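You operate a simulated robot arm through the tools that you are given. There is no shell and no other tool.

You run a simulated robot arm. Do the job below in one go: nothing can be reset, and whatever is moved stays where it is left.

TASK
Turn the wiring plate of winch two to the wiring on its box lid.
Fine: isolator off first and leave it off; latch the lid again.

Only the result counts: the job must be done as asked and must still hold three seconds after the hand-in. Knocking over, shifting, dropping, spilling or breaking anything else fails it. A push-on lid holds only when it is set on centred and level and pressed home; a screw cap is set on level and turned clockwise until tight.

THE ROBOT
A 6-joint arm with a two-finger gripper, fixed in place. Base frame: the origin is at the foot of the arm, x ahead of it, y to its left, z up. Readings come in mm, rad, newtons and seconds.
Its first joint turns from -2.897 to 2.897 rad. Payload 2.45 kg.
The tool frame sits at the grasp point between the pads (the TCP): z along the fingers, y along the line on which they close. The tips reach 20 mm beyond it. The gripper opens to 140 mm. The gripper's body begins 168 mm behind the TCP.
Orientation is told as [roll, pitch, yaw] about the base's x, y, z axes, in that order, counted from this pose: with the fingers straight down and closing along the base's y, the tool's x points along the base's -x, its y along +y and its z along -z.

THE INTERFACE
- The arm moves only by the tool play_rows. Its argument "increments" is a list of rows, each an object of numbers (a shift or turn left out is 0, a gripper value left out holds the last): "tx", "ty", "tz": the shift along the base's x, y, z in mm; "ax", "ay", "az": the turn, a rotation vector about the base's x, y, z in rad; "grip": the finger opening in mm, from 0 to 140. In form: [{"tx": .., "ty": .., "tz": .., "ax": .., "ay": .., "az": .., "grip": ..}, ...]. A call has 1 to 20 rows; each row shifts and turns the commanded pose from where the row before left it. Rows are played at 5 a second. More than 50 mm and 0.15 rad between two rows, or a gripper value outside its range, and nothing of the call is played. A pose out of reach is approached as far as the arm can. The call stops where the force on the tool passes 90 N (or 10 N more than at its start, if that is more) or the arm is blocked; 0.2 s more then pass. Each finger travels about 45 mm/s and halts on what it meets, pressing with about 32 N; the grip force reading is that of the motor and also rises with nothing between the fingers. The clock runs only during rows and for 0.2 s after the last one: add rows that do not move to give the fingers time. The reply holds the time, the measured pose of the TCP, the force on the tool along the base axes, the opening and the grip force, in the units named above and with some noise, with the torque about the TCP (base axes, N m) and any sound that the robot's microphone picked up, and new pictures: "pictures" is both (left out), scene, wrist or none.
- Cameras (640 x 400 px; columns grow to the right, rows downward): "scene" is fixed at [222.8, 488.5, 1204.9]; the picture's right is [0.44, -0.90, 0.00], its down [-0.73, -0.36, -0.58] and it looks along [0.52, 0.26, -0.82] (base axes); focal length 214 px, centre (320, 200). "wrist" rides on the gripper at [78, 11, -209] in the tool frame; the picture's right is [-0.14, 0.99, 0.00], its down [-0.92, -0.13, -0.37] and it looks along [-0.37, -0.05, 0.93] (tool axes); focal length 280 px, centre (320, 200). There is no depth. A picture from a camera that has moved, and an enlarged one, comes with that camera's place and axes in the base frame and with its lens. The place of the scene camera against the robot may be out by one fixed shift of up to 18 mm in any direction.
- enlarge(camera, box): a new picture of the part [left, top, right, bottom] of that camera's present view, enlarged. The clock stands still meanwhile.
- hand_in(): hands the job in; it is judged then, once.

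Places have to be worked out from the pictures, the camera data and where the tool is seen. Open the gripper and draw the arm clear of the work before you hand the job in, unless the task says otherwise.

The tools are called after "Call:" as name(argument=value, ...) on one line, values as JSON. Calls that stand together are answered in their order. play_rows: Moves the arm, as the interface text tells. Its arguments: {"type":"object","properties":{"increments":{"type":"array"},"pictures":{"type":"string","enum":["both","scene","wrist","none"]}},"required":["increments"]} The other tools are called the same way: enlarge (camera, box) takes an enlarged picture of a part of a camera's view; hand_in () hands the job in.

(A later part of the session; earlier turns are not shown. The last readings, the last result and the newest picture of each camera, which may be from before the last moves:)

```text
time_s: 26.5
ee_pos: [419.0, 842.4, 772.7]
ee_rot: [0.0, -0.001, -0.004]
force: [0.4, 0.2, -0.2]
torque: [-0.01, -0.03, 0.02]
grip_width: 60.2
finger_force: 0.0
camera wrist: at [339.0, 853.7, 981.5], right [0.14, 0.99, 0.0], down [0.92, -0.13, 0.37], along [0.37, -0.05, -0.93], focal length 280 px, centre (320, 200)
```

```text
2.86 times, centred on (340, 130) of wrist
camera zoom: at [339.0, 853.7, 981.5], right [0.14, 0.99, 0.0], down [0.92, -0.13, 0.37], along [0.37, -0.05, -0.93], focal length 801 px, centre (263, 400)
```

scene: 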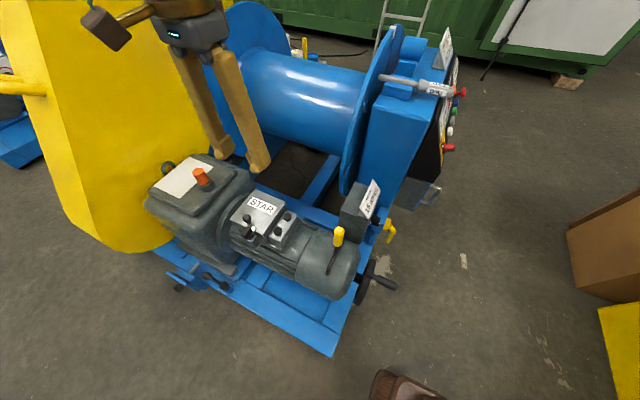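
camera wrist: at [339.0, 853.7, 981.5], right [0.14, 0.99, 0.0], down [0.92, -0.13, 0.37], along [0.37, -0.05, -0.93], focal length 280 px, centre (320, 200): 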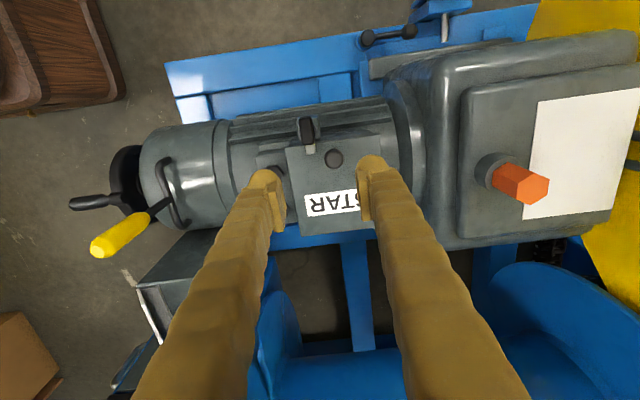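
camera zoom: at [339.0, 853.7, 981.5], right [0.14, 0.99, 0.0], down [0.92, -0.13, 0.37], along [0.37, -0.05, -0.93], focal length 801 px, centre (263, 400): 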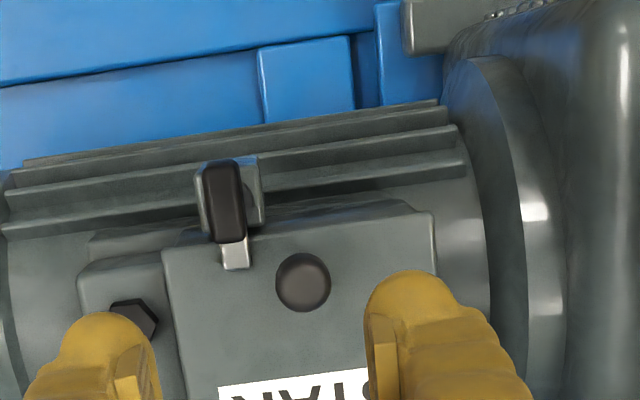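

The lid spans about x 410–553, y 793–928 at z≈585. The knob ball is near (429, 860, 611), and the latch block near (386, 831, ~620) has its tongue over the lid. I'll tilt to look at the latch from the -x side and get its heights.

Call:
play_rows(increments=[{"tx": -40, "tz": -10, "ay": -0.12}, {"tx": -40, "tz": -15, "ay": -0.12}, {"tx": -40, "tz": -20, "ay": -0.12}, {"tz": -30, "ay": -0.12}, {"tz": -20, "ay": -0.12}, {}], pictures="both")

Call:
enlarge(camera="wrist", box=[220, 60, 420, 240])

```text
time_s: 27.9
ee_pos: [298.2, 841.7, 676.7]
ee_rot: [0.0, -0.605, -0.003]
force: [-0.3, -0.2, -1.2]
torque: [0.01, -0.02, -0.02]
grip_width: 60.0
finger_force: 0.1
camera wrist: at [114.5, 853.0, 805.0], right [0.11, 0.99, 0.08], down [0.55, -0.13, 0.83], along [0.83, -0.05, -0.56], focal length 280 px, centre (320, 200)
```

scene: 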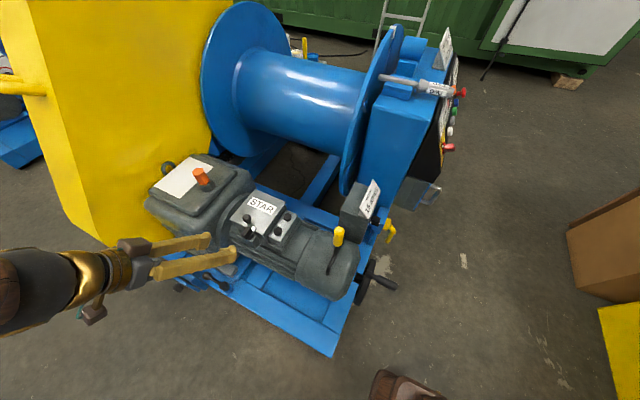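
wrist: 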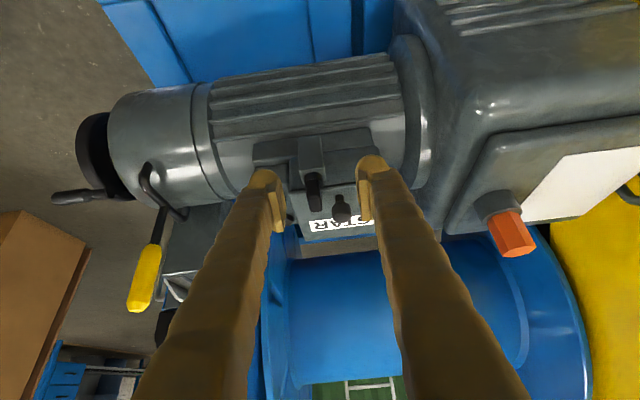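

```text
2.22 times, centred on (320, 150) of wrist
camera zoom: at [114.5, 853.0, 805.0], right [0.11, 0.99, 0.08], down [0.55, -0.13, 0.83], along [0.83, -0.05, -0.56], focal length 623 px, centre (320, 311)
```

zoom: 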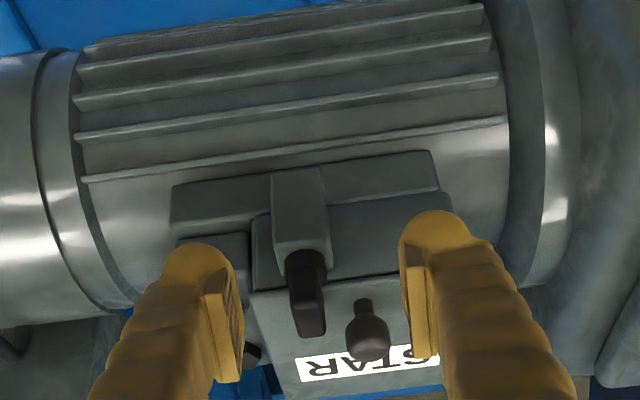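

I'll enlarge further to separate the block, collar and knob stem.

Call:
enlarge(camera="wrist", box=[285, 120, 365, 230])

Call:
enlarge(camera="scene", box=[225, 185, 300, 250])

```text
3.64 times, centred on (325, 175) of wrist
camera zoom: at [114.5, 853.0, 805.0], right [0.11, 0.99, 0.08], down [0.55, -0.13, 0.83], along [0.83, -0.05, -0.56], focal length 1020 px, centre (302, 291)
```

zoom: 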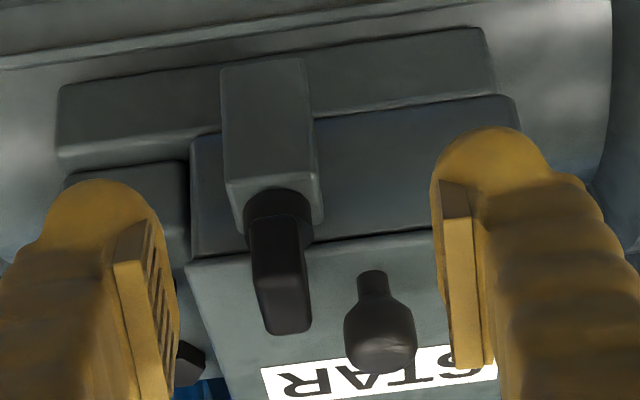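

```text
6.15 times, centred on (262, 218) of scene
camera zoom: at [222.8, 488.5, 1204.9], right [0.44, -0.9, 0.0], down [-0.73, -0.36, -0.58], along [0.52, 0.26, -0.82], focal length 1320 px, centre (674, 92)
```

zoom: 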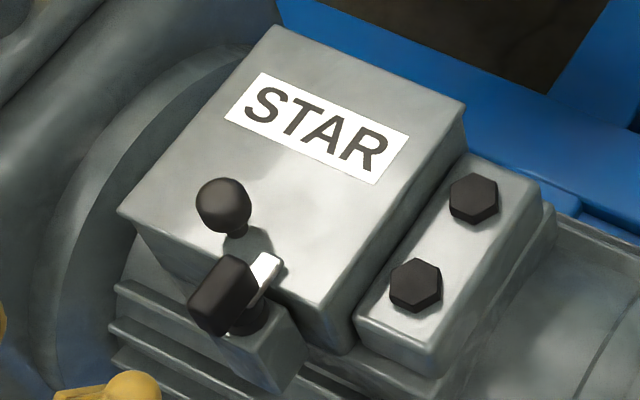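

The latch block spans about x 368–402, y 823–839, z 606–628, on a collar, with its tongue lying over the lid at z≈590. I'll straighten the tool above it, pre-open to 45 mm and check the alignment.

Call:
play_rows(increments=[{"tx": 10, "tz": 20, "ay": 0.121, "grip": 45}, {"tx": 20, "ty": -3, "tz": 10, "ay": 0.121}, {"tx": 20, "ty": -3, "tz": 5, "ay": 0.121}, {"tx": 20, "ty": -3, "tz": 0, "ay": 0.121}, {"tx": 17, "ty": -2, "tz": -20, "ay": 0.121}, {"tz": -20}, {}], pictures="wrist")

Call:
enlarge(camera="wrist", box=[260, 100, 400, 240])

```text
time_s: 29.5
ee_pos: [386.4, 832.9, 671.9]
ee_rot: [0.0, 0.004, -0.001]
force: [0.6, 0.1, -0.1]
torque: [0.0, 0.0, 0.0]
grip_width: 45.1
finger_force: 0.0
camera wrist: at [307.8, 843.0, 880.6], right [0.14, 0.99, 0.0], down [0.92, -0.13, 0.37], along [0.36, -0.05, -0.93], focal length 280 px, centre (320, 200)
```

wrist: 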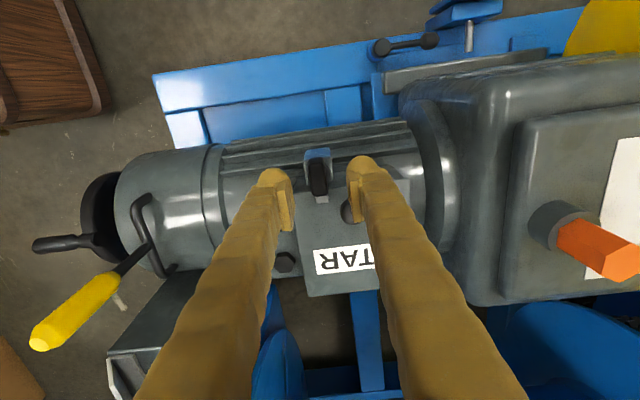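

```text
2.86 times, centred on (330, 170) of wrist
camera zoom: at [307.8, 843.0, 880.6], right [0.14, 0.99, 0.0], down [0.92, -0.13, 0.37], along [0.36, -0.05, -0.93], focal length 801 px, centre (291, 286)
```

zoom: 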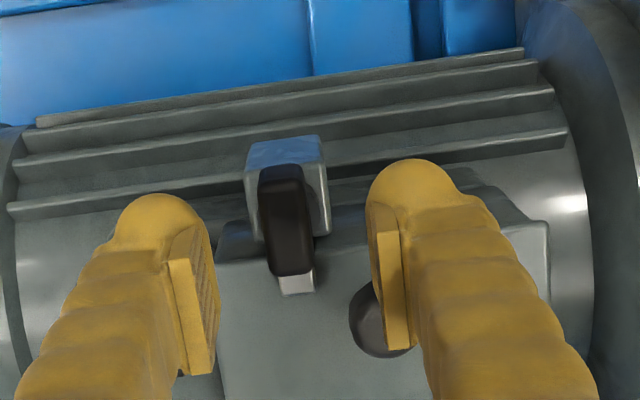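

The block is centred in x and about 1.7 mm toward -y. I'll correct, descend 41 mm so the tips sit just above the collar, and close on it.

Call:
play_rows(increments=[{"ty": -1.7}, {"tz": -20}, {"tz": -20}, {}, {"grip": 10}, {}, {}, {}], pictures="wrist")

Call:
enlarge(camera="wrist", box=[260, 100, 400, 240])

Call:
enlarge(camera="scene", box=[225, 185, 300, 250])

```text
time_s: 31.3
ee_pos: [386.3, 830.0, 631.8]
ee_rot: [-0.001, 0.001, -0.001]
force: [0.7, -12.1, 1.8]
torque: [-0.1, -0.02, -0.09]
grip_width: 15.2
finger_force: 41.2
camera wrist: at [307.7, 841.3, 841.1], right [0.14, 0.99, 0.0], down [0.92, -0.13, 0.37], along [0.36, -0.05, -0.93], focal length 280 px, centre (320, 200)
```

wrist: 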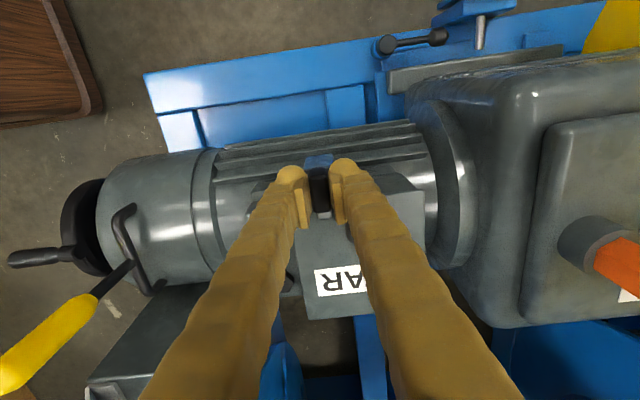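

```text
2.86 times, centred on (330, 170) of wrist
camera zoom: at [307.7, 841.3, 841.1], right [0.14, 0.99, 0.0], down [0.92, -0.13, 0.37], along [0.36, -0.05, -0.93], focal length 801 px, centre (291, 286)
```

zoom: 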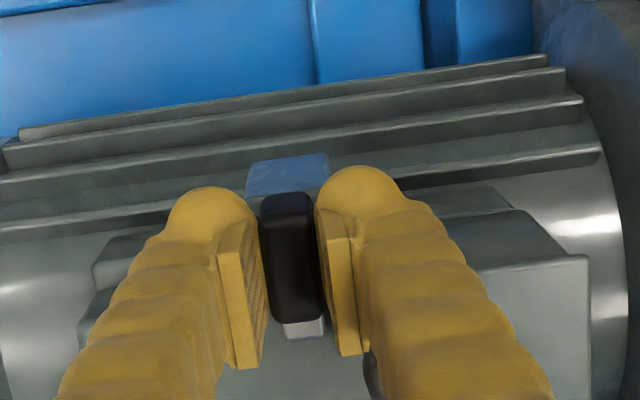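

```text
6.15 times, centred on (262, 218) of scene
camera zoom: at [222.8, 488.5, 1204.9], right [0.44, -0.9, 0.0], down [-0.73, -0.36, -0.58], along [0.52, 0.26, -0.82], focal length 1320 px, centre (674, 92)
```

zoom: 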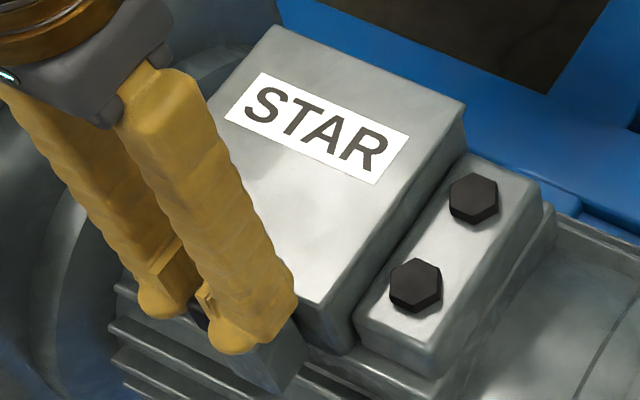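

The latch block is gripped at 15 mm. I'll try turning it gently counter-clockwise seen from above and watch the torque for a stop.

Call:
play_rows(increments=[{"ty": -0.6, "az": 0.1}, {"az": 0.1}, {}], pictures="wrist")

Call:
enlarge(camera="wrist", box=[260, 100, 400, 240])

```text
time_s: 32.1
ee_pos: [385.5, 830.1, 633.0]
ee_rot: [0.0, 0.002, 0.2]
force: [-2.9, 2.9, -4.9]
torque: [0.04, 0.12, -1.52]
grip_width: 19.4
finger_force: 44.1
camera wrist: at [307.6, 825.1, 841.3], right [-0.06, 1.0, 0.0], down [0.93, 0.06, 0.37], along [0.37, 0.02, -0.93], focal length 280 px, centre (320, 200)
```

wrist: 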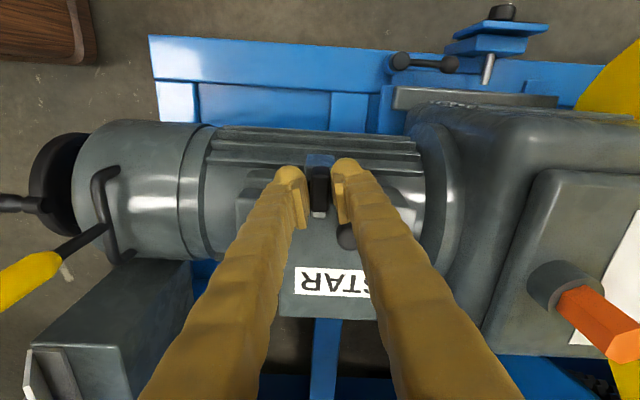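

```text
2.86 times, centred on (330, 170) of wrist
camera zoom: at [307.6, 825.1, 841.3], right [-0.06, 1.0, 0.0], down [0.93, 0.06, 0.37], along [0.37, 0.02, -0.93], focal length 801 px, centre (291, 286)
```

zoom: 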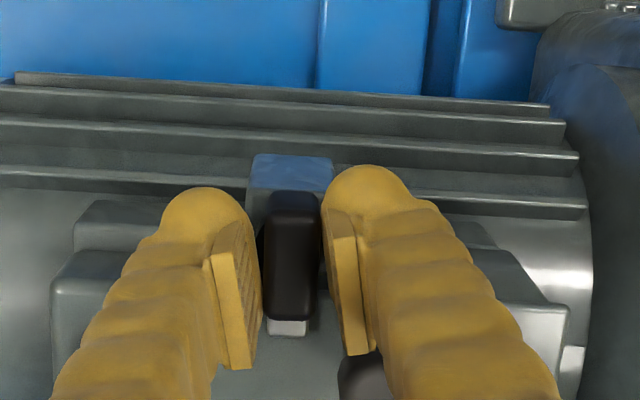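

The block did not follow (the fingers were forced open and torque rose to 1.5 N m), so that way is the stop. I'll go back and try the clockwise direction.

Call:
play_rows(increments=[{"az": -0.1}, {"az": -0.1}, {}, {"az": -0.1}, {"az": -0.1}, {}], pictures="wrist")

Call:
enlarge(camera="wrist", box=[260, 100, 400, 240])

```text
time_s: 33.5
ee_pos: [386.4, 831.1, 633.5]
ee_rot: [0.002, 0.0, -0.204]
force: [5.2, 41.9, -27.0]
torque: [0.34, -0.06, 0.29]
grip_width: 14.8
finger_force: 41.1
camera wrist: at [312.0, 856.8, 841.6], right [0.33, 0.94, 0.0], down [0.88, -0.31, 0.37], along [0.35, -0.12, -0.93], focal length 280 px, centre (320, 200)
```

wrist: 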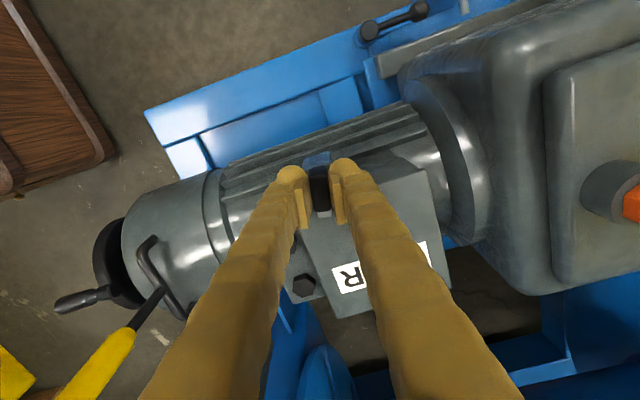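

```text
2.86 times, centred on (330, 170) of wrist
camera zoom: at [312.0, 856.8, 841.6], right [0.33, 0.94, 0.0], down [0.88, -0.31, 0.37], along [0.35, -0.12, -0.93], focal length 801 px, centre (291, 286)
```

zoom: 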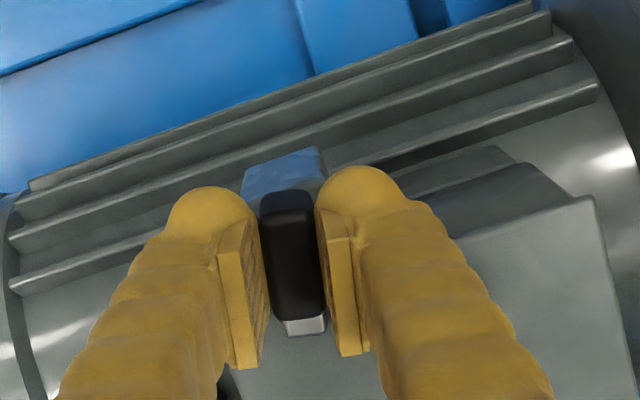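

Clockwise works: the block and tongue are turning with the gripper. I'll relieve the side load (+y, slightly down) and keep turning in steps.

Call:
play_rows(increments=[{"ty": 1.0, "tz": -0.8}, {"az": -0.12}, {"az": -0.12}, {"az": -0.12}, {}], pictures="none")

```text
time_s: 34.7
ee_pos: [386.9, 833.1, 632.3]
ee_rot: [0.003, 0.004, -0.562]
force: [10.5, 71.2, -10.0]
torque: [0.7, -0.01, 0.34]
grip_width: 15.1
finger_force: 41.4
```

The side force grows with turning, so the pivot isn't at the block centre; it lies about 6–7 mm toward the lid. I'll follow the arc by shifting +y (and later +x) while turning.

Call:
play_rows(increments=[{"tx": 0.5, "ty": 2.7}, {"tx": 0.5, "ty": 0.7, "az": -0.138}, {"tx": 0.7, "ty": 0.7, "az": -0.15}, {}], pictures="none")

```text
time_s: 35.7
ee_pos: [388.7, 834.1, 632.2]
ee_rot: [-0.001, 0.002, -0.85]
force: [3.7, 25.7, 23.8]
torque: [0.23, -0.08, 0.08]
grip_width: 15.0
finger_force: 41.7
```

Forces are dropping, so I'll continue along the arc.

Call:
play_rows(increments=[{"tx": 0.8, "ty": 1.2, "az": -0.15}, {"tx": 0.9, "ty": 0.5, "az": -0.15}, {"tx": 0.9, "ty": 0.3, "az": -0.15}, {}], pictures="wrist")

Call:
enlarge(camera="wrist", box=[260, 100, 400, 240])

```text
time_s: 36.7
ee_pos: [389.8, 836.4, 632.2]
ee_rot: [-0.002, 0.001, -1.301]
force: [-25.1, 0.6, 31.7]
torque: [0.92, -2.96, 4.86]
grip_width: 14.7
finger_force: 41.1
camera wrist: at [379.1, 914.5, 841.4], right [0.99, 0.13, 0.0], down [0.12, -0.92, 0.37], along [0.05, -0.36, -0.93], focal length 280 px, centre (320, 200)
```

wrist: 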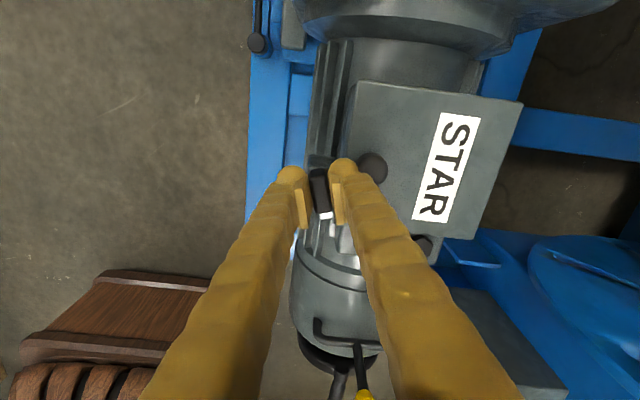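

```text
2.86 times, centred on (330, 170) of wrist
camera zoom: at [379.1, 914.5, 841.4], right [0.99, 0.13, 0.0], down [0.12, -0.92, 0.37], along [0.05, -0.36, -0.93], focal length 801 px, centre (291, 286)
```

zoom: 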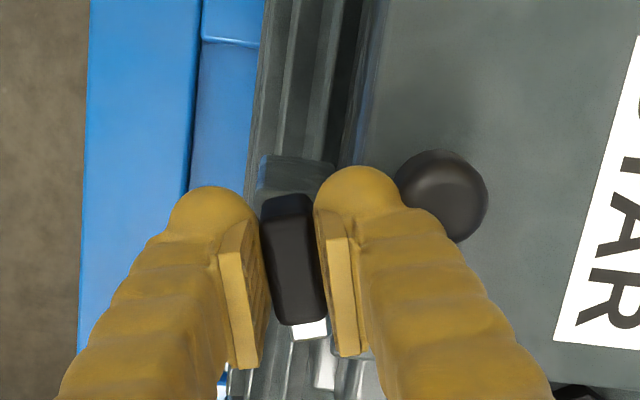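

Torque about z jumped to about 5 N m, though the block has turned to -1.3 rad, so something may be touching. I'll check both views before going further.

Call:
play_rows(increments=[{}], pictures="both")

Call:
enlarge(camera="scene", box=[200, 160, 310, 250])

Call:
enlarge(camera="wrist", box=[290, 130, 390, 220])

```text
time_s: 37.1
ee_pos: [389.5, 837.2, 631.5]
ee_rot: [-0.002, 0.001, -1.3]
force: [-33.7, -0.1, 30.2]
torque: [1.76, -2.48, 4.35]
grip_width: 14.3
finger_force: 40.1
camera wrist: at [379.1, 914.4, 841.4], right [0.99, 0.13, 0.0], down [0.12, -0.92, 0.37], along [0.05, -0.36, -0.93], focal length 280 px, centre (320, 200)
```

scene: 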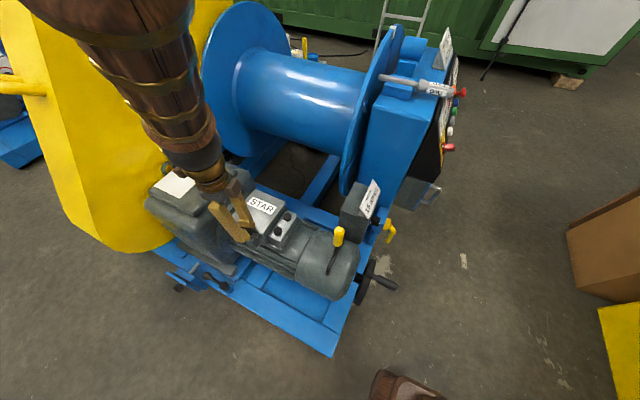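
wrist: 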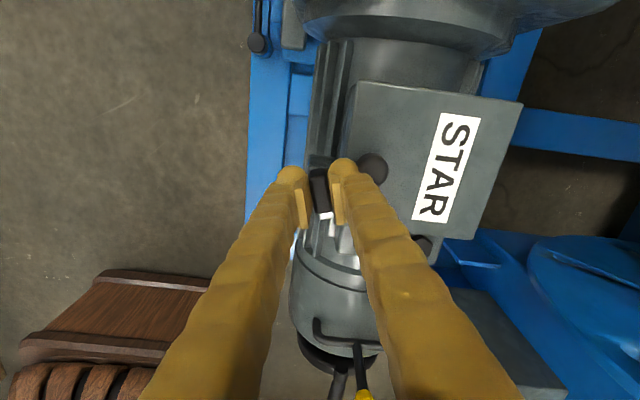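

```text
4.44 times, centred on (255, 205) of scene
camera zoom: at [222.8, 488.5, 1204.9], right [0.44, -0.9, 0.0], down [-0.73, -0.36, -0.58], along [0.52, 0.26, -0.82], focal length 953 px, centre (609, 178)
```

zoom: 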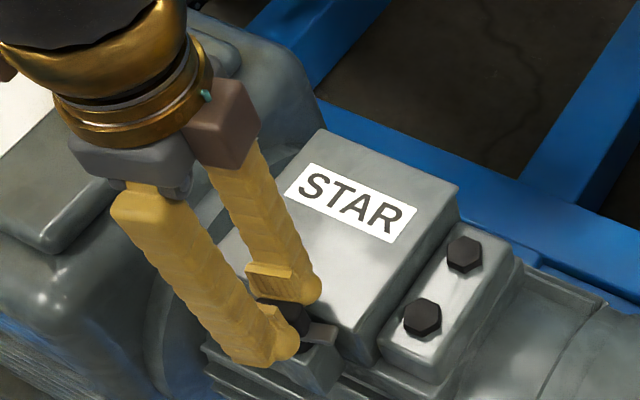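

```text
4.44 times, centred on (340, 175) of wrist
camera zoom: at [379.1, 914.4, 841.4], right [0.99, 0.13, 0.0], down [0.12, -0.92, 0.37], along [0.05, -0.36, -0.93], focal length 1246 px, centre (231, 311)
```

zoom: 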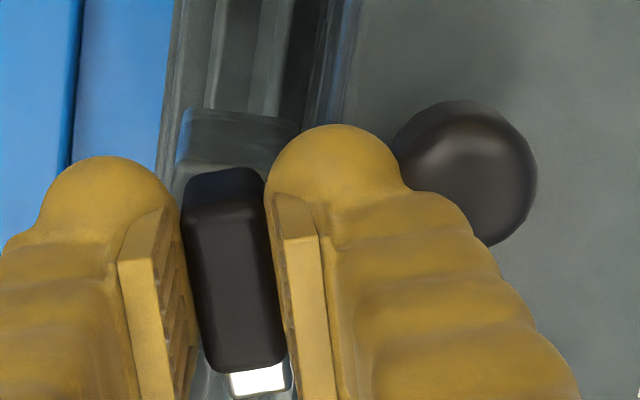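

The force direction (-x, +z) fits a finger pressing against the lid's ball knob. I'll back off the rotation a little to relieve it.

Call:
play_rows(increments=[{"az": 0.1}, {}], pictures="none")

```text
time_s: 37.7
ee_pos: [389.4, 835.2, 632.0]
ee_rot: [0.0, 0.001, -1.198]
force: [-38.8, -14.5, 32.6]
torque: [0.66, -0.58, -1.31]
grip_width: 15.3
finger_force: 41.0
```

The remaining loads look like pivot misalignment. I'll release the block slightly, lift straight up, and look at where the latch stands.

Call:
play_rows(increments=[{"grip": 24}, {}, {"tz": 20}, {"tz": 40}, {}], pictures="wrist")

Call:
enlarge(camera="wrist", box=[260, 100, 420, 250])

```text
time_s: 38.9
ee_pos: [391.6, 836.5, 692.1]
ee_rot: [-0.001, 0.002, -1.199]
force: [-0.3, 0.2, -0.5]
torque: [-0.02, -0.02, -0.01]
grip_width: 23.7
finger_force: 0.1
camera wrist: at [372.8, 912.5, 900.4], right [0.97, 0.23, 0.0], down [0.22, -0.91, 0.37], along [0.08, -0.36, -0.93], focal length 280 px, centre (320, 200)
```

wrist: 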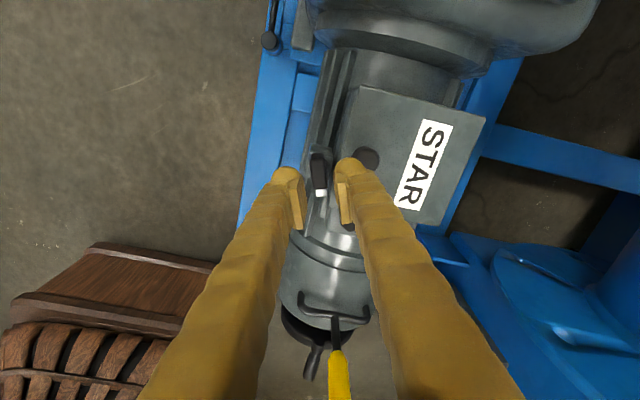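

```text
2.67 times, centred on (340, 175) of wrist
camera zoom: at [372.8, 912.5, 900.4], right [0.97, 0.23, 0.0], down [0.22, -0.91, 0.37], along [0.08, -0.36, -0.93], focal length 748 px, centre (267, 267)
```

zoom: 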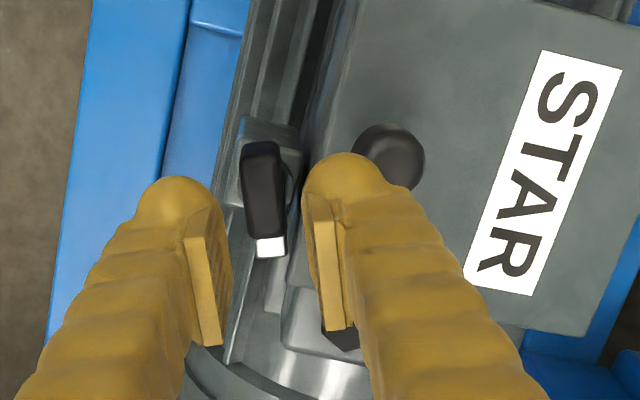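

The latch now stands at about -71° with its tongue clear of the lid edge by a few mm. I'll turn the tool back to yaw 0 over the ball knob and check the alignment.

Call:
play_rows(increments=[{"tx": 5, "ty": 3, "tz": 10, "az": 0.15, "grip": 50}, {"tx": 5, "ty": 3, "az": 0.15}, {"tx": 5, "ty": 3, "az": 0.15}, {"tx": 5, "ty": 3, "az": 0.15}, {"tx": 5, "ty": 3, "az": 0.15}, {"tx": 5, "ty": 3, "az": 0.15}, {"tx": 5, "ty": 3, "az": 0.15}, {"tx": 4, "ty": 2.5, "tz": -10, "az": 0.15}, {}], pictures="wrist")

Call:
enlarge(camera="wrist", box=[240, 80, 440, 260])

```text
time_s: 40.9
ee_pos: [429.3, 859.5, 691.1]
ee_rot: [0.001, 0.001, 0.002]
force: [-0.8, -0.5, 0.8]
torque: [-0.02, 0.01, -0.03]
grip_width: 49.8
finger_force: 0.0
camera wrist: at [351.6, 871.0, 901.4], right [0.14, 0.99, 0.0], down [0.92, -0.13, 0.37], along [0.36, -0.05, -0.93], focal length 280 px, centre (320, 200)
```

wrist: 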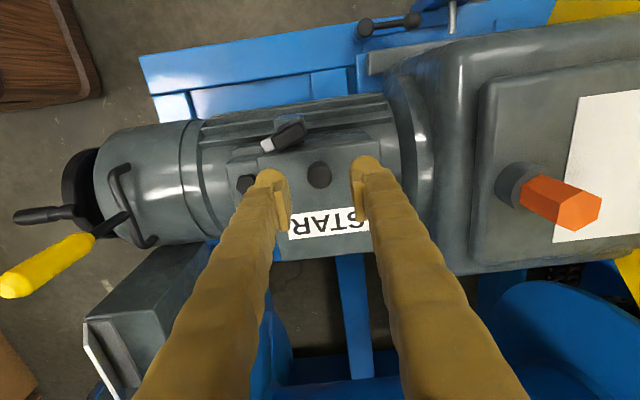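

```text
2.22 times, centred on (340, 170) of wrist
camera zoom: at [351.6, 871.0, 901.4], right [0.14, 0.99, 0.0], down [0.92, -0.13, 0.37], along [0.36, -0.05, -0.93], focal length 623 px, centre (276, 267)
```

zoom: 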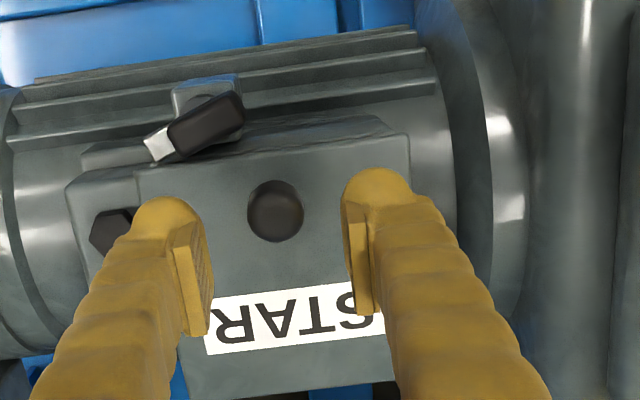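

I'll enlarge around the latch to verify the tongue clears the lid edge.

Call:
enlarge(camera="wrist", box=[240, 100, 350, 190])

Call:
enlarge(camera="scene", box=[225, 185, 300, 250])

```text
4.44 times, centred on (295, 145) of wrist
camera zoom: at [351.6, 871.0, 901.4], right [0.14, 0.99, 0.0], down [0.92, -0.13, 0.37], along [0.36, -0.05, -0.93], focal length 1246 px, centre (431, 444)
```

zoom: 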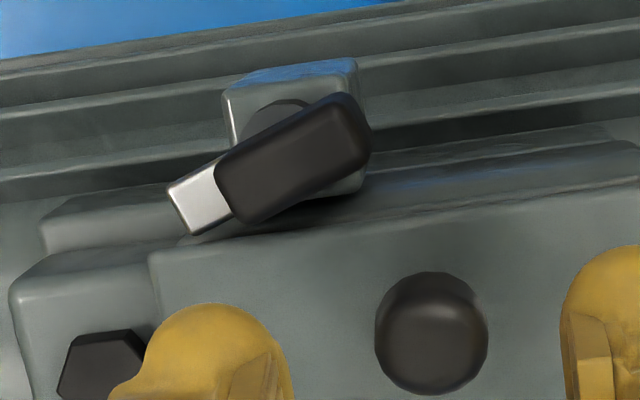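

```text
6.15 times, centred on (262, 218) of scene
camera zoom: at [222.8, 488.5, 1204.9], right [0.44, -0.9, 0.0], down [-0.73, -0.36, -0.58], along [0.52, 0.26, -0.82], focal length 1320 px, centre (674, 92)
```

zoom: 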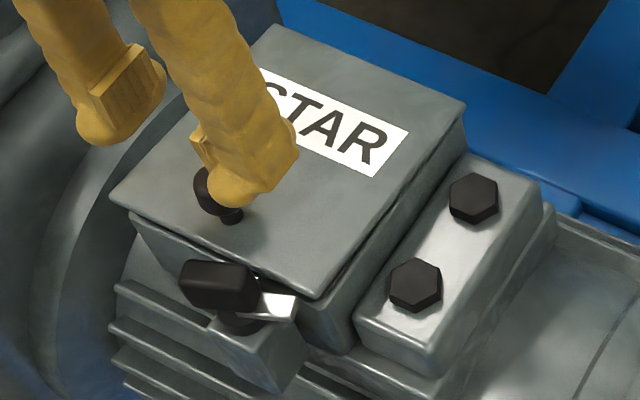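

The lid seems to have risen a little after unlatching. I'll enlarge the scene more tightly to see how it sits.

Call:
enlarge(camera="scene", box=[235, 185, 285, 235])

Call:
enlarge(camera="wrist", box=[250, 120, 410, 280])

```text
8.00 times, centred on (260, 210) of scene
camera zoom: at [222.8, 488.5, 1204.9], right [0.44, -0.9, 0.0], down [-0.73, -0.36, -0.58], along [0.52, 0.26, -0.82], focal length 1716 px, centre (800, 120)
```

zoom: 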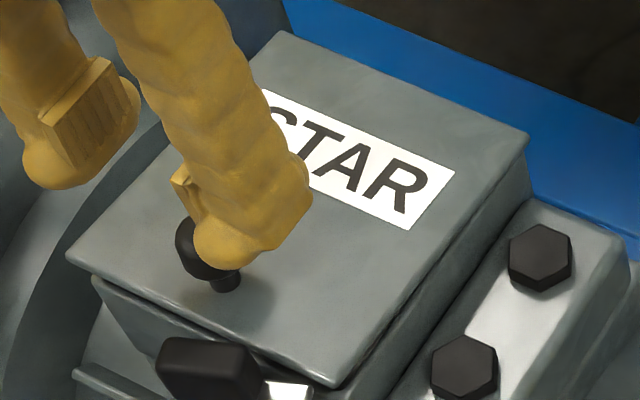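

```text
2.50 times, centred on (330, 200) of wrist
camera zoom: at [351.6, 871.0, 901.4], right [0.14, 0.99, 0.0], down [0.92, -0.13, 0.37], along [0.36, -0.05, -0.93], focal length 701 px, centre (295, 200)
```

zoom: 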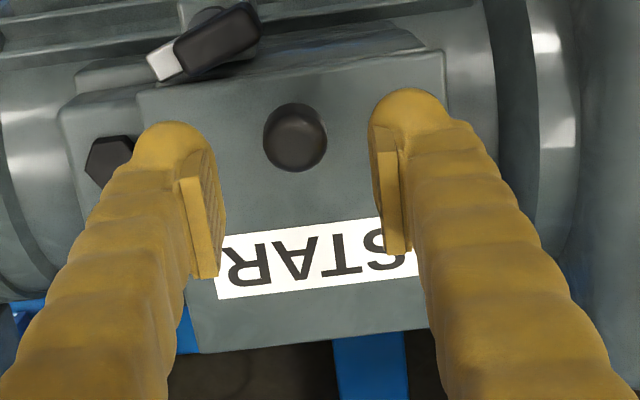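

The lid is hinged on the far (+x) side and has sprung up a few degrees; the ball is now near (434, 858, 620). I'll shift over it, descend with the fingers straddling it, and check before closing.

Call:
play_rows(increments=[{"tx": 5, "ty": -1.6}, {"tz": -25}, {"tz": -20}, {}], pictures="wrist")

Call:
enlarge(camera="wrist", box=[250, 120, 410, 280])

Call:
enlarge(camera="scene", box=[225, 175, 295, 240])

```text
time_s: 41.9
ee_pos: [436.1, 859.2, 646.6]
ee_rot: [-0.001, 0.001, -0.001]
force: [0.0, 0.1, 0.6]
torque: [-0.04, 0.0, 0.01]
grip_width: 49.8
finger_force: 0.0
camera wrist: at [357.6, 869.3, 856.2], right [0.14, 0.99, 0.0], down [0.92, -0.13, 0.37], along [0.36, -0.05, -0.93], focal length 280 px, centre (320, 200)
```

wrist: 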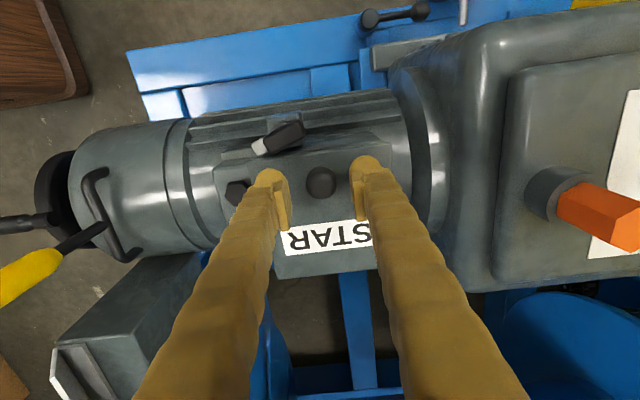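

```text
2.50 times, centred on (330, 200) of wrist
camera zoom: at [357.6, 869.3, 856.2], right [0.14, 0.99, 0.0], down [0.92, -0.13, 0.37], along [0.36, -0.05, -0.93], focal length 701 px, centre (295, 200)
```

zoom: 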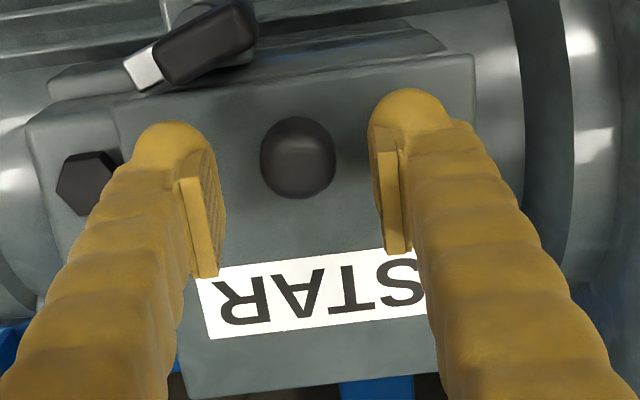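

```text
6.15 times, centred on (260, 208) of scene
camera zoom: at [222.8, 488.5, 1204.9], right [0.44, -0.9, 0.0], down [-0.73, -0.36, -0.58], along [0.52, 0.26, -0.82], focal length 1320 px, centre (689, 154)
```

zoom: 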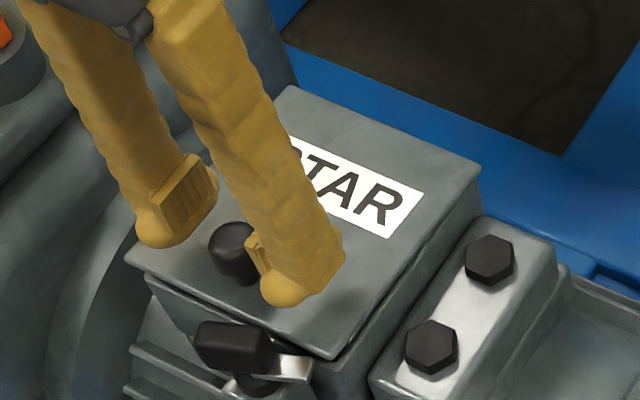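

The ball looks centred between the fingers laterally. I'll descend another 18 mm and recheck the height in the scene view.

Call:
play_rows(increments=[{"tz": -10}, {"tz": -8}, {}], pictures="wrist")

Call:
enlarge(camera="wrist", box=[250, 120, 410, 280])

Call:
enlarge(camera="scene", box=[225, 185, 295, 240])

```text
time_s: 42.7
ee_pos: [435.3, 856.8, 629.6]
ee_rot: [0.002, 0.002, 0.0]
force: [-0.6, 0.3, 0.2]
torque: [0.0, 0.0, -0.01]
grip_width: 49.9
finger_force: 0.1
camera wrist: at [357.1, 868.3, 838.2], right [0.14, 0.99, 0.0], down [0.92, -0.13, 0.37], along [0.36, -0.05, -0.93], focal length 280 px, centre (320, 200)
```

wrist: 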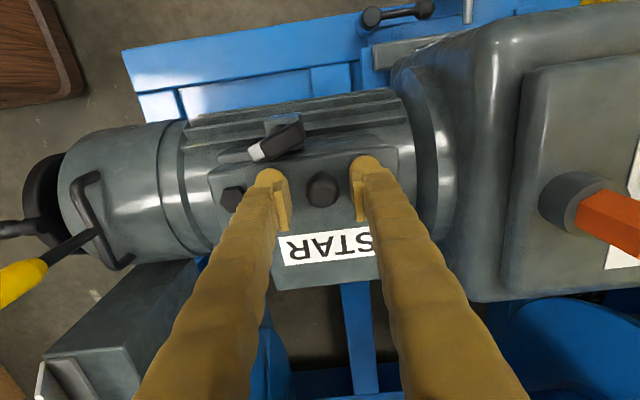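

```text
2.50 times, centred on (330, 200) of wrist
camera zoom: at [357.1, 868.3, 838.2], right [0.14, 0.99, 0.0], down [0.92, -0.13, 0.37], along [0.36, -0.05, -0.93], focal length 701 px, centre (295, 200)
```

zoom: 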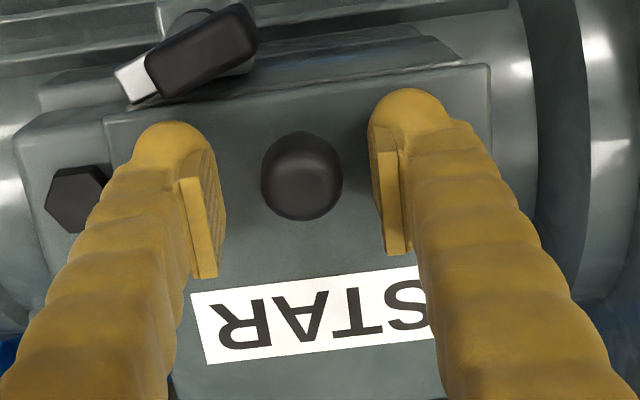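

```text
7.27 times, centred on (260, 212) of scene
camera zoom: at [222.8, 488.5, 1204.9], right [0.44, -0.9, 0.0], down [-0.73, -0.36, -0.58], along [0.52, 0.26, -0.82], focal length 1560 px, centre (756, 109)
```

zoom: 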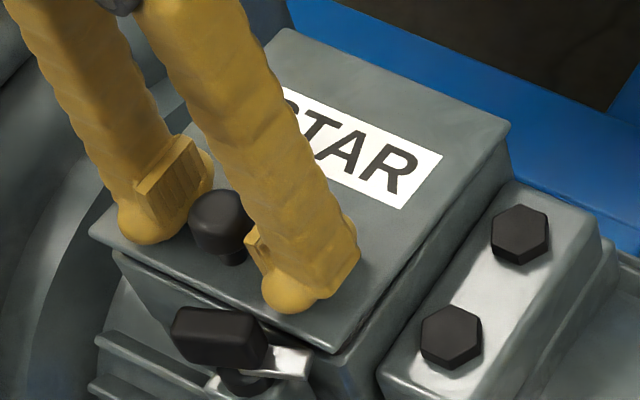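

The ball centre is around z 618, slightly toward +y by 2 mm. I'll lower 6 mm, shift 2 mm and close on it.

Call:
play_rows(increments=[{"ty": 2, "tz": -6}, {"grip": 15}, {}, {}, {}], pictures="wrist")

Call:
enlarge(camera="scene", box=[225, 185, 295, 240])

```text
time_s: 43.9
ee_pos: [436.2, 861.5, 625.2]
ee_rot: [0.001, 0.002, -0.001]
force: [10.4, -24.4, 58.5]
torque: [-0.38, 0.41, 0.16]
grip_width: 24.9
finger_force: 44.8
camera wrist: at [357.8, 870.7, 833.9], right [0.14, 0.99, 0.0], down [0.92, -0.13, 0.37], along [0.36, -0.05, -0.93], focal length 280 px, centre (320, 200)
```

wrist: 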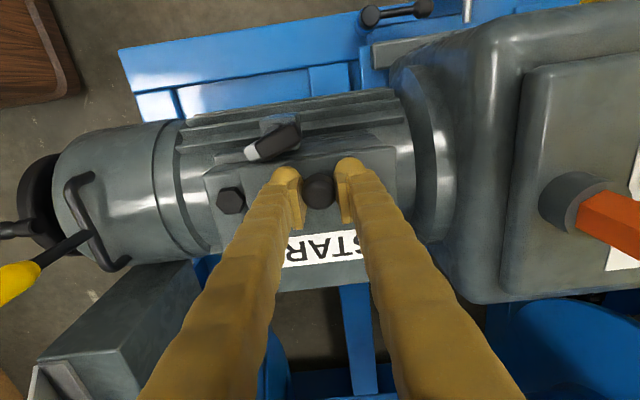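

```text
7.27 times, centred on (260, 212) of scene
camera zoom: at [222.8, 488.5, 1204.9], right [0.44, -0.9, 0.0], down [-0.73, -0.36, -0.58], along [0.52, 0.26, -0.82], focal length 1560 px, centre (756, 109)
```

zoom: 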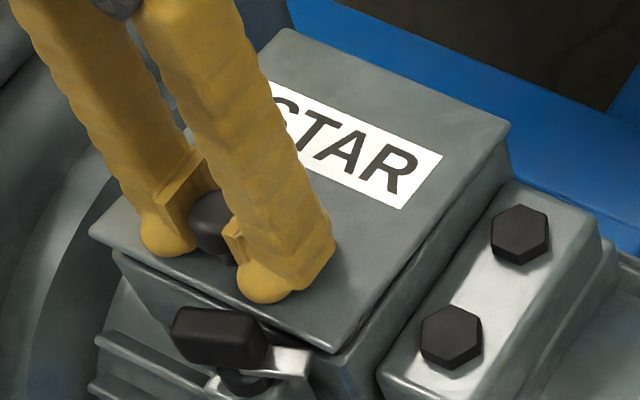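

The ball is gripped at 25 mm. I'll ease the upward load and lift along the hinge arc (hinge at about x 553, z 585) by some 10° first.

Call:
play_rows(increments=[{"tz": 2}, {"tx": 3, "tz": 9.5}, {"tx": 4, "tz": 10}, {}], pictures="both")

Call:
enlarge(camera="scene", box=[225, 175, 305, 240])

```text
time_s: 44.9
ee_pos: [440.8, 858.9, 643.8]
ee_rot: [-0.005, 0.002, 0.0]
force: [-16.2, -4.2, -5.7]
torque: [-0.05, 1.35, 0.0]
grip_width: 24.7
finger_force: 45.2
camera wrist: at [362.3, 871.4, 852.5], right [0.14, 0.99, 0.0], down [0.92, -0.13, 0.37], along [0.36, -0.05, -0.93], focal length 280 px, centre (320, 200)
```

scene: 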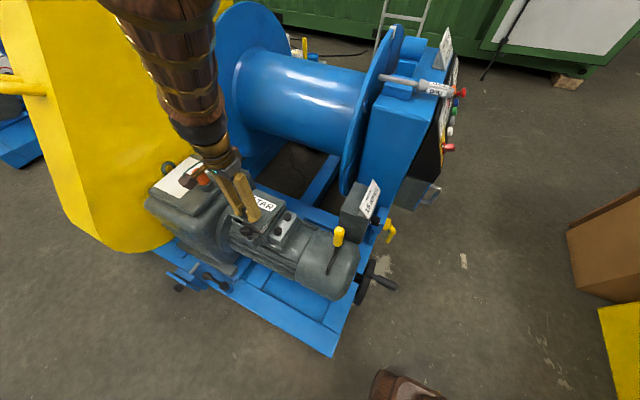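
wrist: 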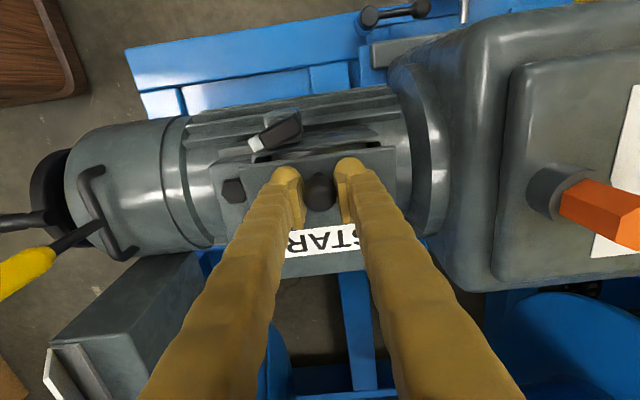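

```text
6.15 times, centred on (265, 208) of scene
camera zoom: at [222.8, 488.5, 1204.9], right [0.44, -0.9, 0.0], down [-0.73, -0.36, -0.58], along [0.52, 0.26, -0.82], focal length 1320 px, centre (658, 154)
```

zoom: 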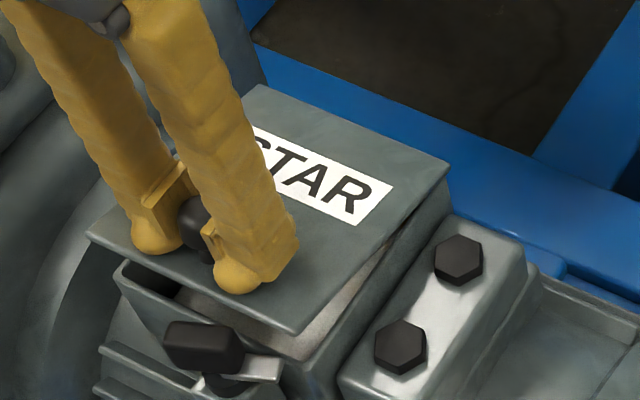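

The lid lifts freely. At this small angle I'll test whether it stays by itself, by opening the fingers a little.

Call:
play_rows(increments=[{"grip": 36}, {}, {}, {}], pictures="none")

Call:
enlarge(camera="scene", box=[225, 175, 305, 240])

```text
time_s: 45.9
ee_pos: [441.7, 860.8, 644.5]
ee_rot: [0.001, 0.001, -0.001]
force: [0.1, 0.5, 0.1]
torque: [0.0, -0.02, 0.01]
grip_width: 36.2
finger_force: 0.2
```

```text
6.15 times, centred on (265, 208) of scene
camera zoom: at [222.8, 488.5, 1204.9], right [0.44, -0.9, 0.0], down [-0.73, -0.36, -0.58], along [0.52, 0.26, -0.82], focal length 1320 px, centre (658, 154)
```

zoom: 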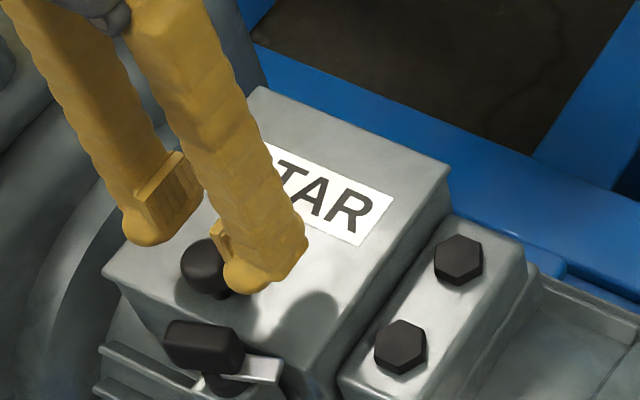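

The lid fell shut again, so it must be swung past vertical to stay. Ball would then be at about (590, 860, 712), so I'll test in free air whether the arm reaches there with the tool vertical.

Call:
play_rows(increments=[{"tz": 40, "grip": 50}, {"tz": 40}, {"tx": 40, "tz": 15}, {"tx": 40}, {"tx": 40}, {"tx": 30}, {"tz": -25}, {}], pictures="both")

```text
time_s: 47.7
ee_pos: [592.3, 860.0, 713.8]
ee_rot: [0.0, 0.002, 0.0]
force: [-0.8, -0.3, -0.4]
torque: [-0.01, -0.02, 0.0]
grip_width: 49.8
finger_force: 0.1
camera wrist: at [513.9, 871.2, 923.7], right [0.14, 0.99, 0.0], down [0.92, -0.13, 0.37], along [0.36, -0.05, -0.93], focal length 280 px, centre (320, 200)
```

scene: 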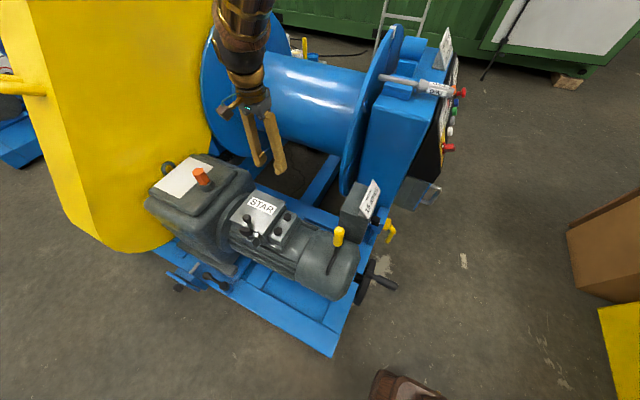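
wrist: 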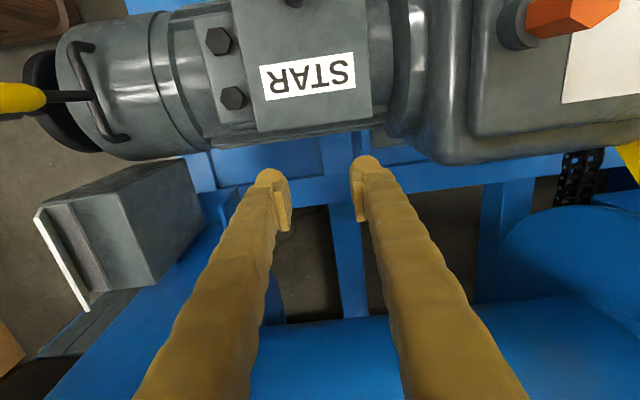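

Reach is fine there. I'll enlarge this view to see the hinge side of the lid.

Call:
enlarge(camera="wrist", box=[190, 0, 420, 150])

Call:
enlarge(camera="scene", box=[225, 180, 295, 240])

```text
2.67 times, centred on (305, 75) of wrist
camera zoom: at [513.9, 871.2, 923.7], right [0.14, 0.99, 0.0], down [0.92, -0.13, 0.37], along [0.36, -0.05, -0.93], focal length 748 px, centre (360, 533)
```

zoom: 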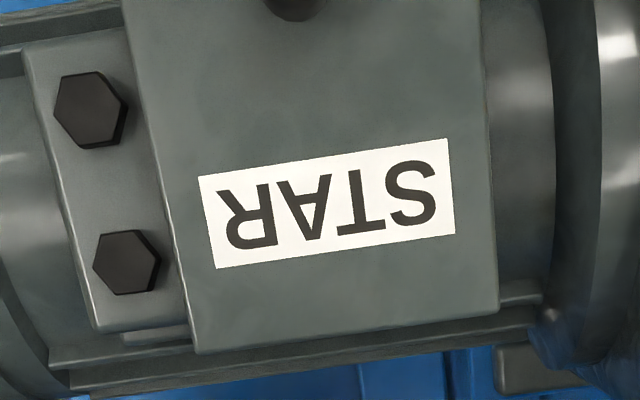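

```text
6.67 times, centred on (260, 210) of scene
camera zoom: at [222.8, 488.5, 1204.9], right [0.44, -0.9, 0.0], down [-0.73, -0.36, -0.58], along [0.52, 0.26, -0.82], focal length 1430 px, centre (720, 133)
```

zoom: 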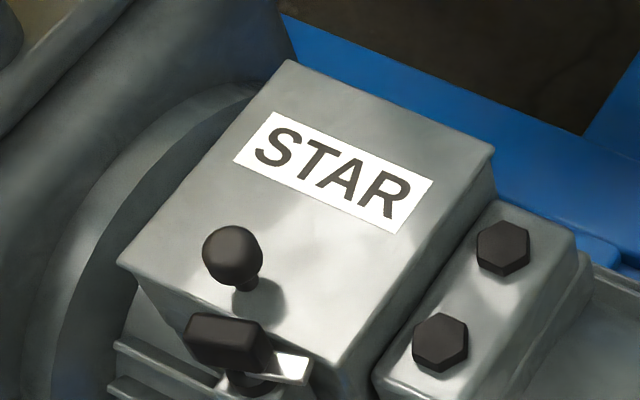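

The lid is fully closed again with the latch tongue clear. I'll return above the ball, verify, and grip it with the ball close to the tips.

Call:
play_rows(increments=[{"tz": 25}, {"tx": -40}, {"tx": -40}, {"tx": -40}, {"tx": -41}, {"tz": -40}, {"tz": -40}, {}], pictures="wrist")

Call:
enlarge(camera="wrist", box=[250, 120, 410, 280])

```text
time_s: 49.5
ee_pos: [432.4, 860.8, 659.9]
ee_rot: [-0.001, 0.0, 0.0]
force: [-0.2, 0.0, -0.1]
torque: [-0.01, 0.04, 0.03]
grip_width: 49.9
finger_force: 0.0
camera wrist: at [353.4, 871.7, 868.7], right [0.14, 0.99, 0.0], down [0.92, -0.13, 0.37], along [0.36, -0.05, -0.93], focal length 280 px, centre (320, 200)
```

wrist: 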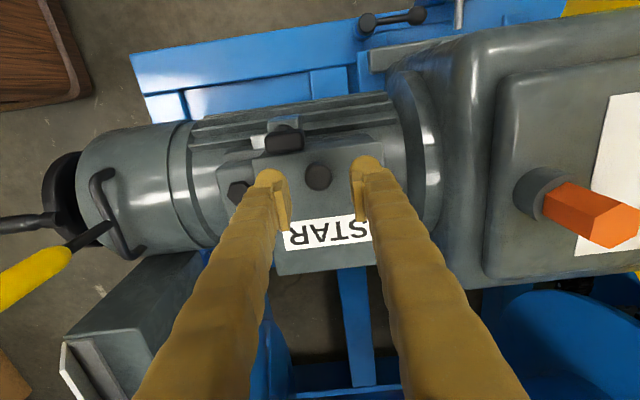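

```text
2.50 times, centred on (330, 200) of wrist
camera zoom: at [353.4, 871.7, 868.7], right [0.14, 0.99, 0.0], down [0.92, -0.13, 0.37], along [0.36, -0.05, -0.93], focal length 701 px, centre (295, 200)
```

zoom: 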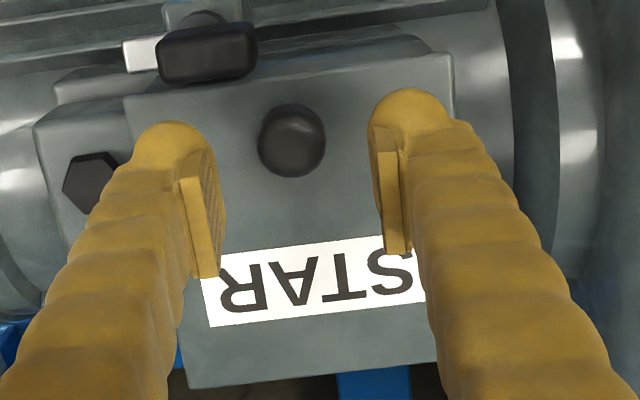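

The latch has gone fully to -90°, clear of the lid. The ball is within about 1 mm of the tool axis, so I'll trim, descend 39 mm and close on it.

Call:
play_rows(increments=[{"tx": -1, "ty": -1, "tz": -20}, {"tz": -19}, {"grip": 15}, {}, {}, {}], pictures="wrist")

Call:
enlarge(camera="scene", box=[225, 180, 295, 240])

```text
time_s: 50.9
ee_pos: [431.8, 860.0, 620.6]
ee_rot: [0.0, 0.003, 0.0]
force: [0.3, 7.0, -2.3]
torque: [0.05, 0.26, -0.03]
grip_width: 24.8
finger_force: 45.0
camera wrist: at [352.3, 870.8, 829.6], right [0.14, 0.99, 0.0], down [0.92, -0.13, 0.37], along [0.36, -0.05, -0.93], focal length 280 px, centre (320, 200)
```

wrist: 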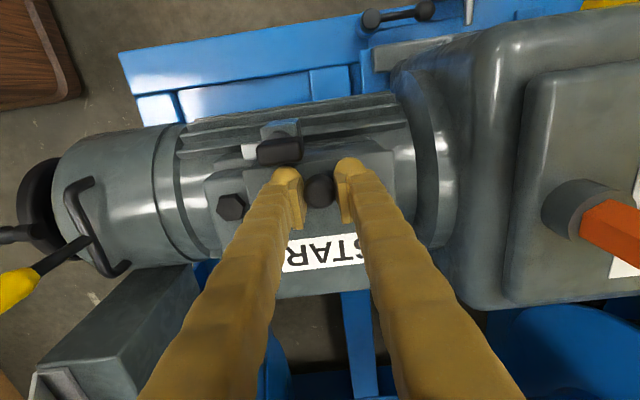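

```text
6.67 times, centred on (260, 210) of scene
camera zoom: at [222.8, 488.5, 1204.9], right [0.44, -0.9, 0.0], down [-0.73, -0.36, -0.58], along [0.52, 0.26, -0.82], focal length 1430 px, centre (720, 133)
```

zoom: 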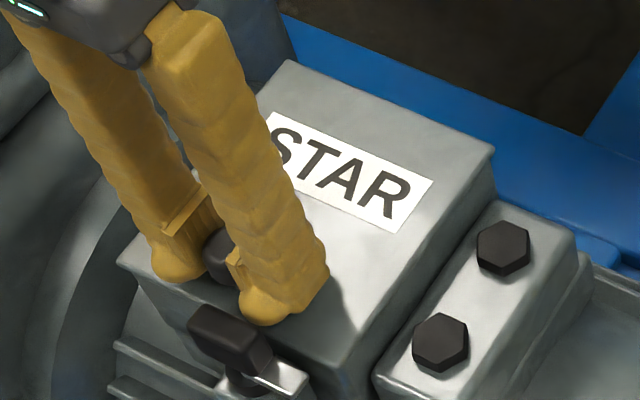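

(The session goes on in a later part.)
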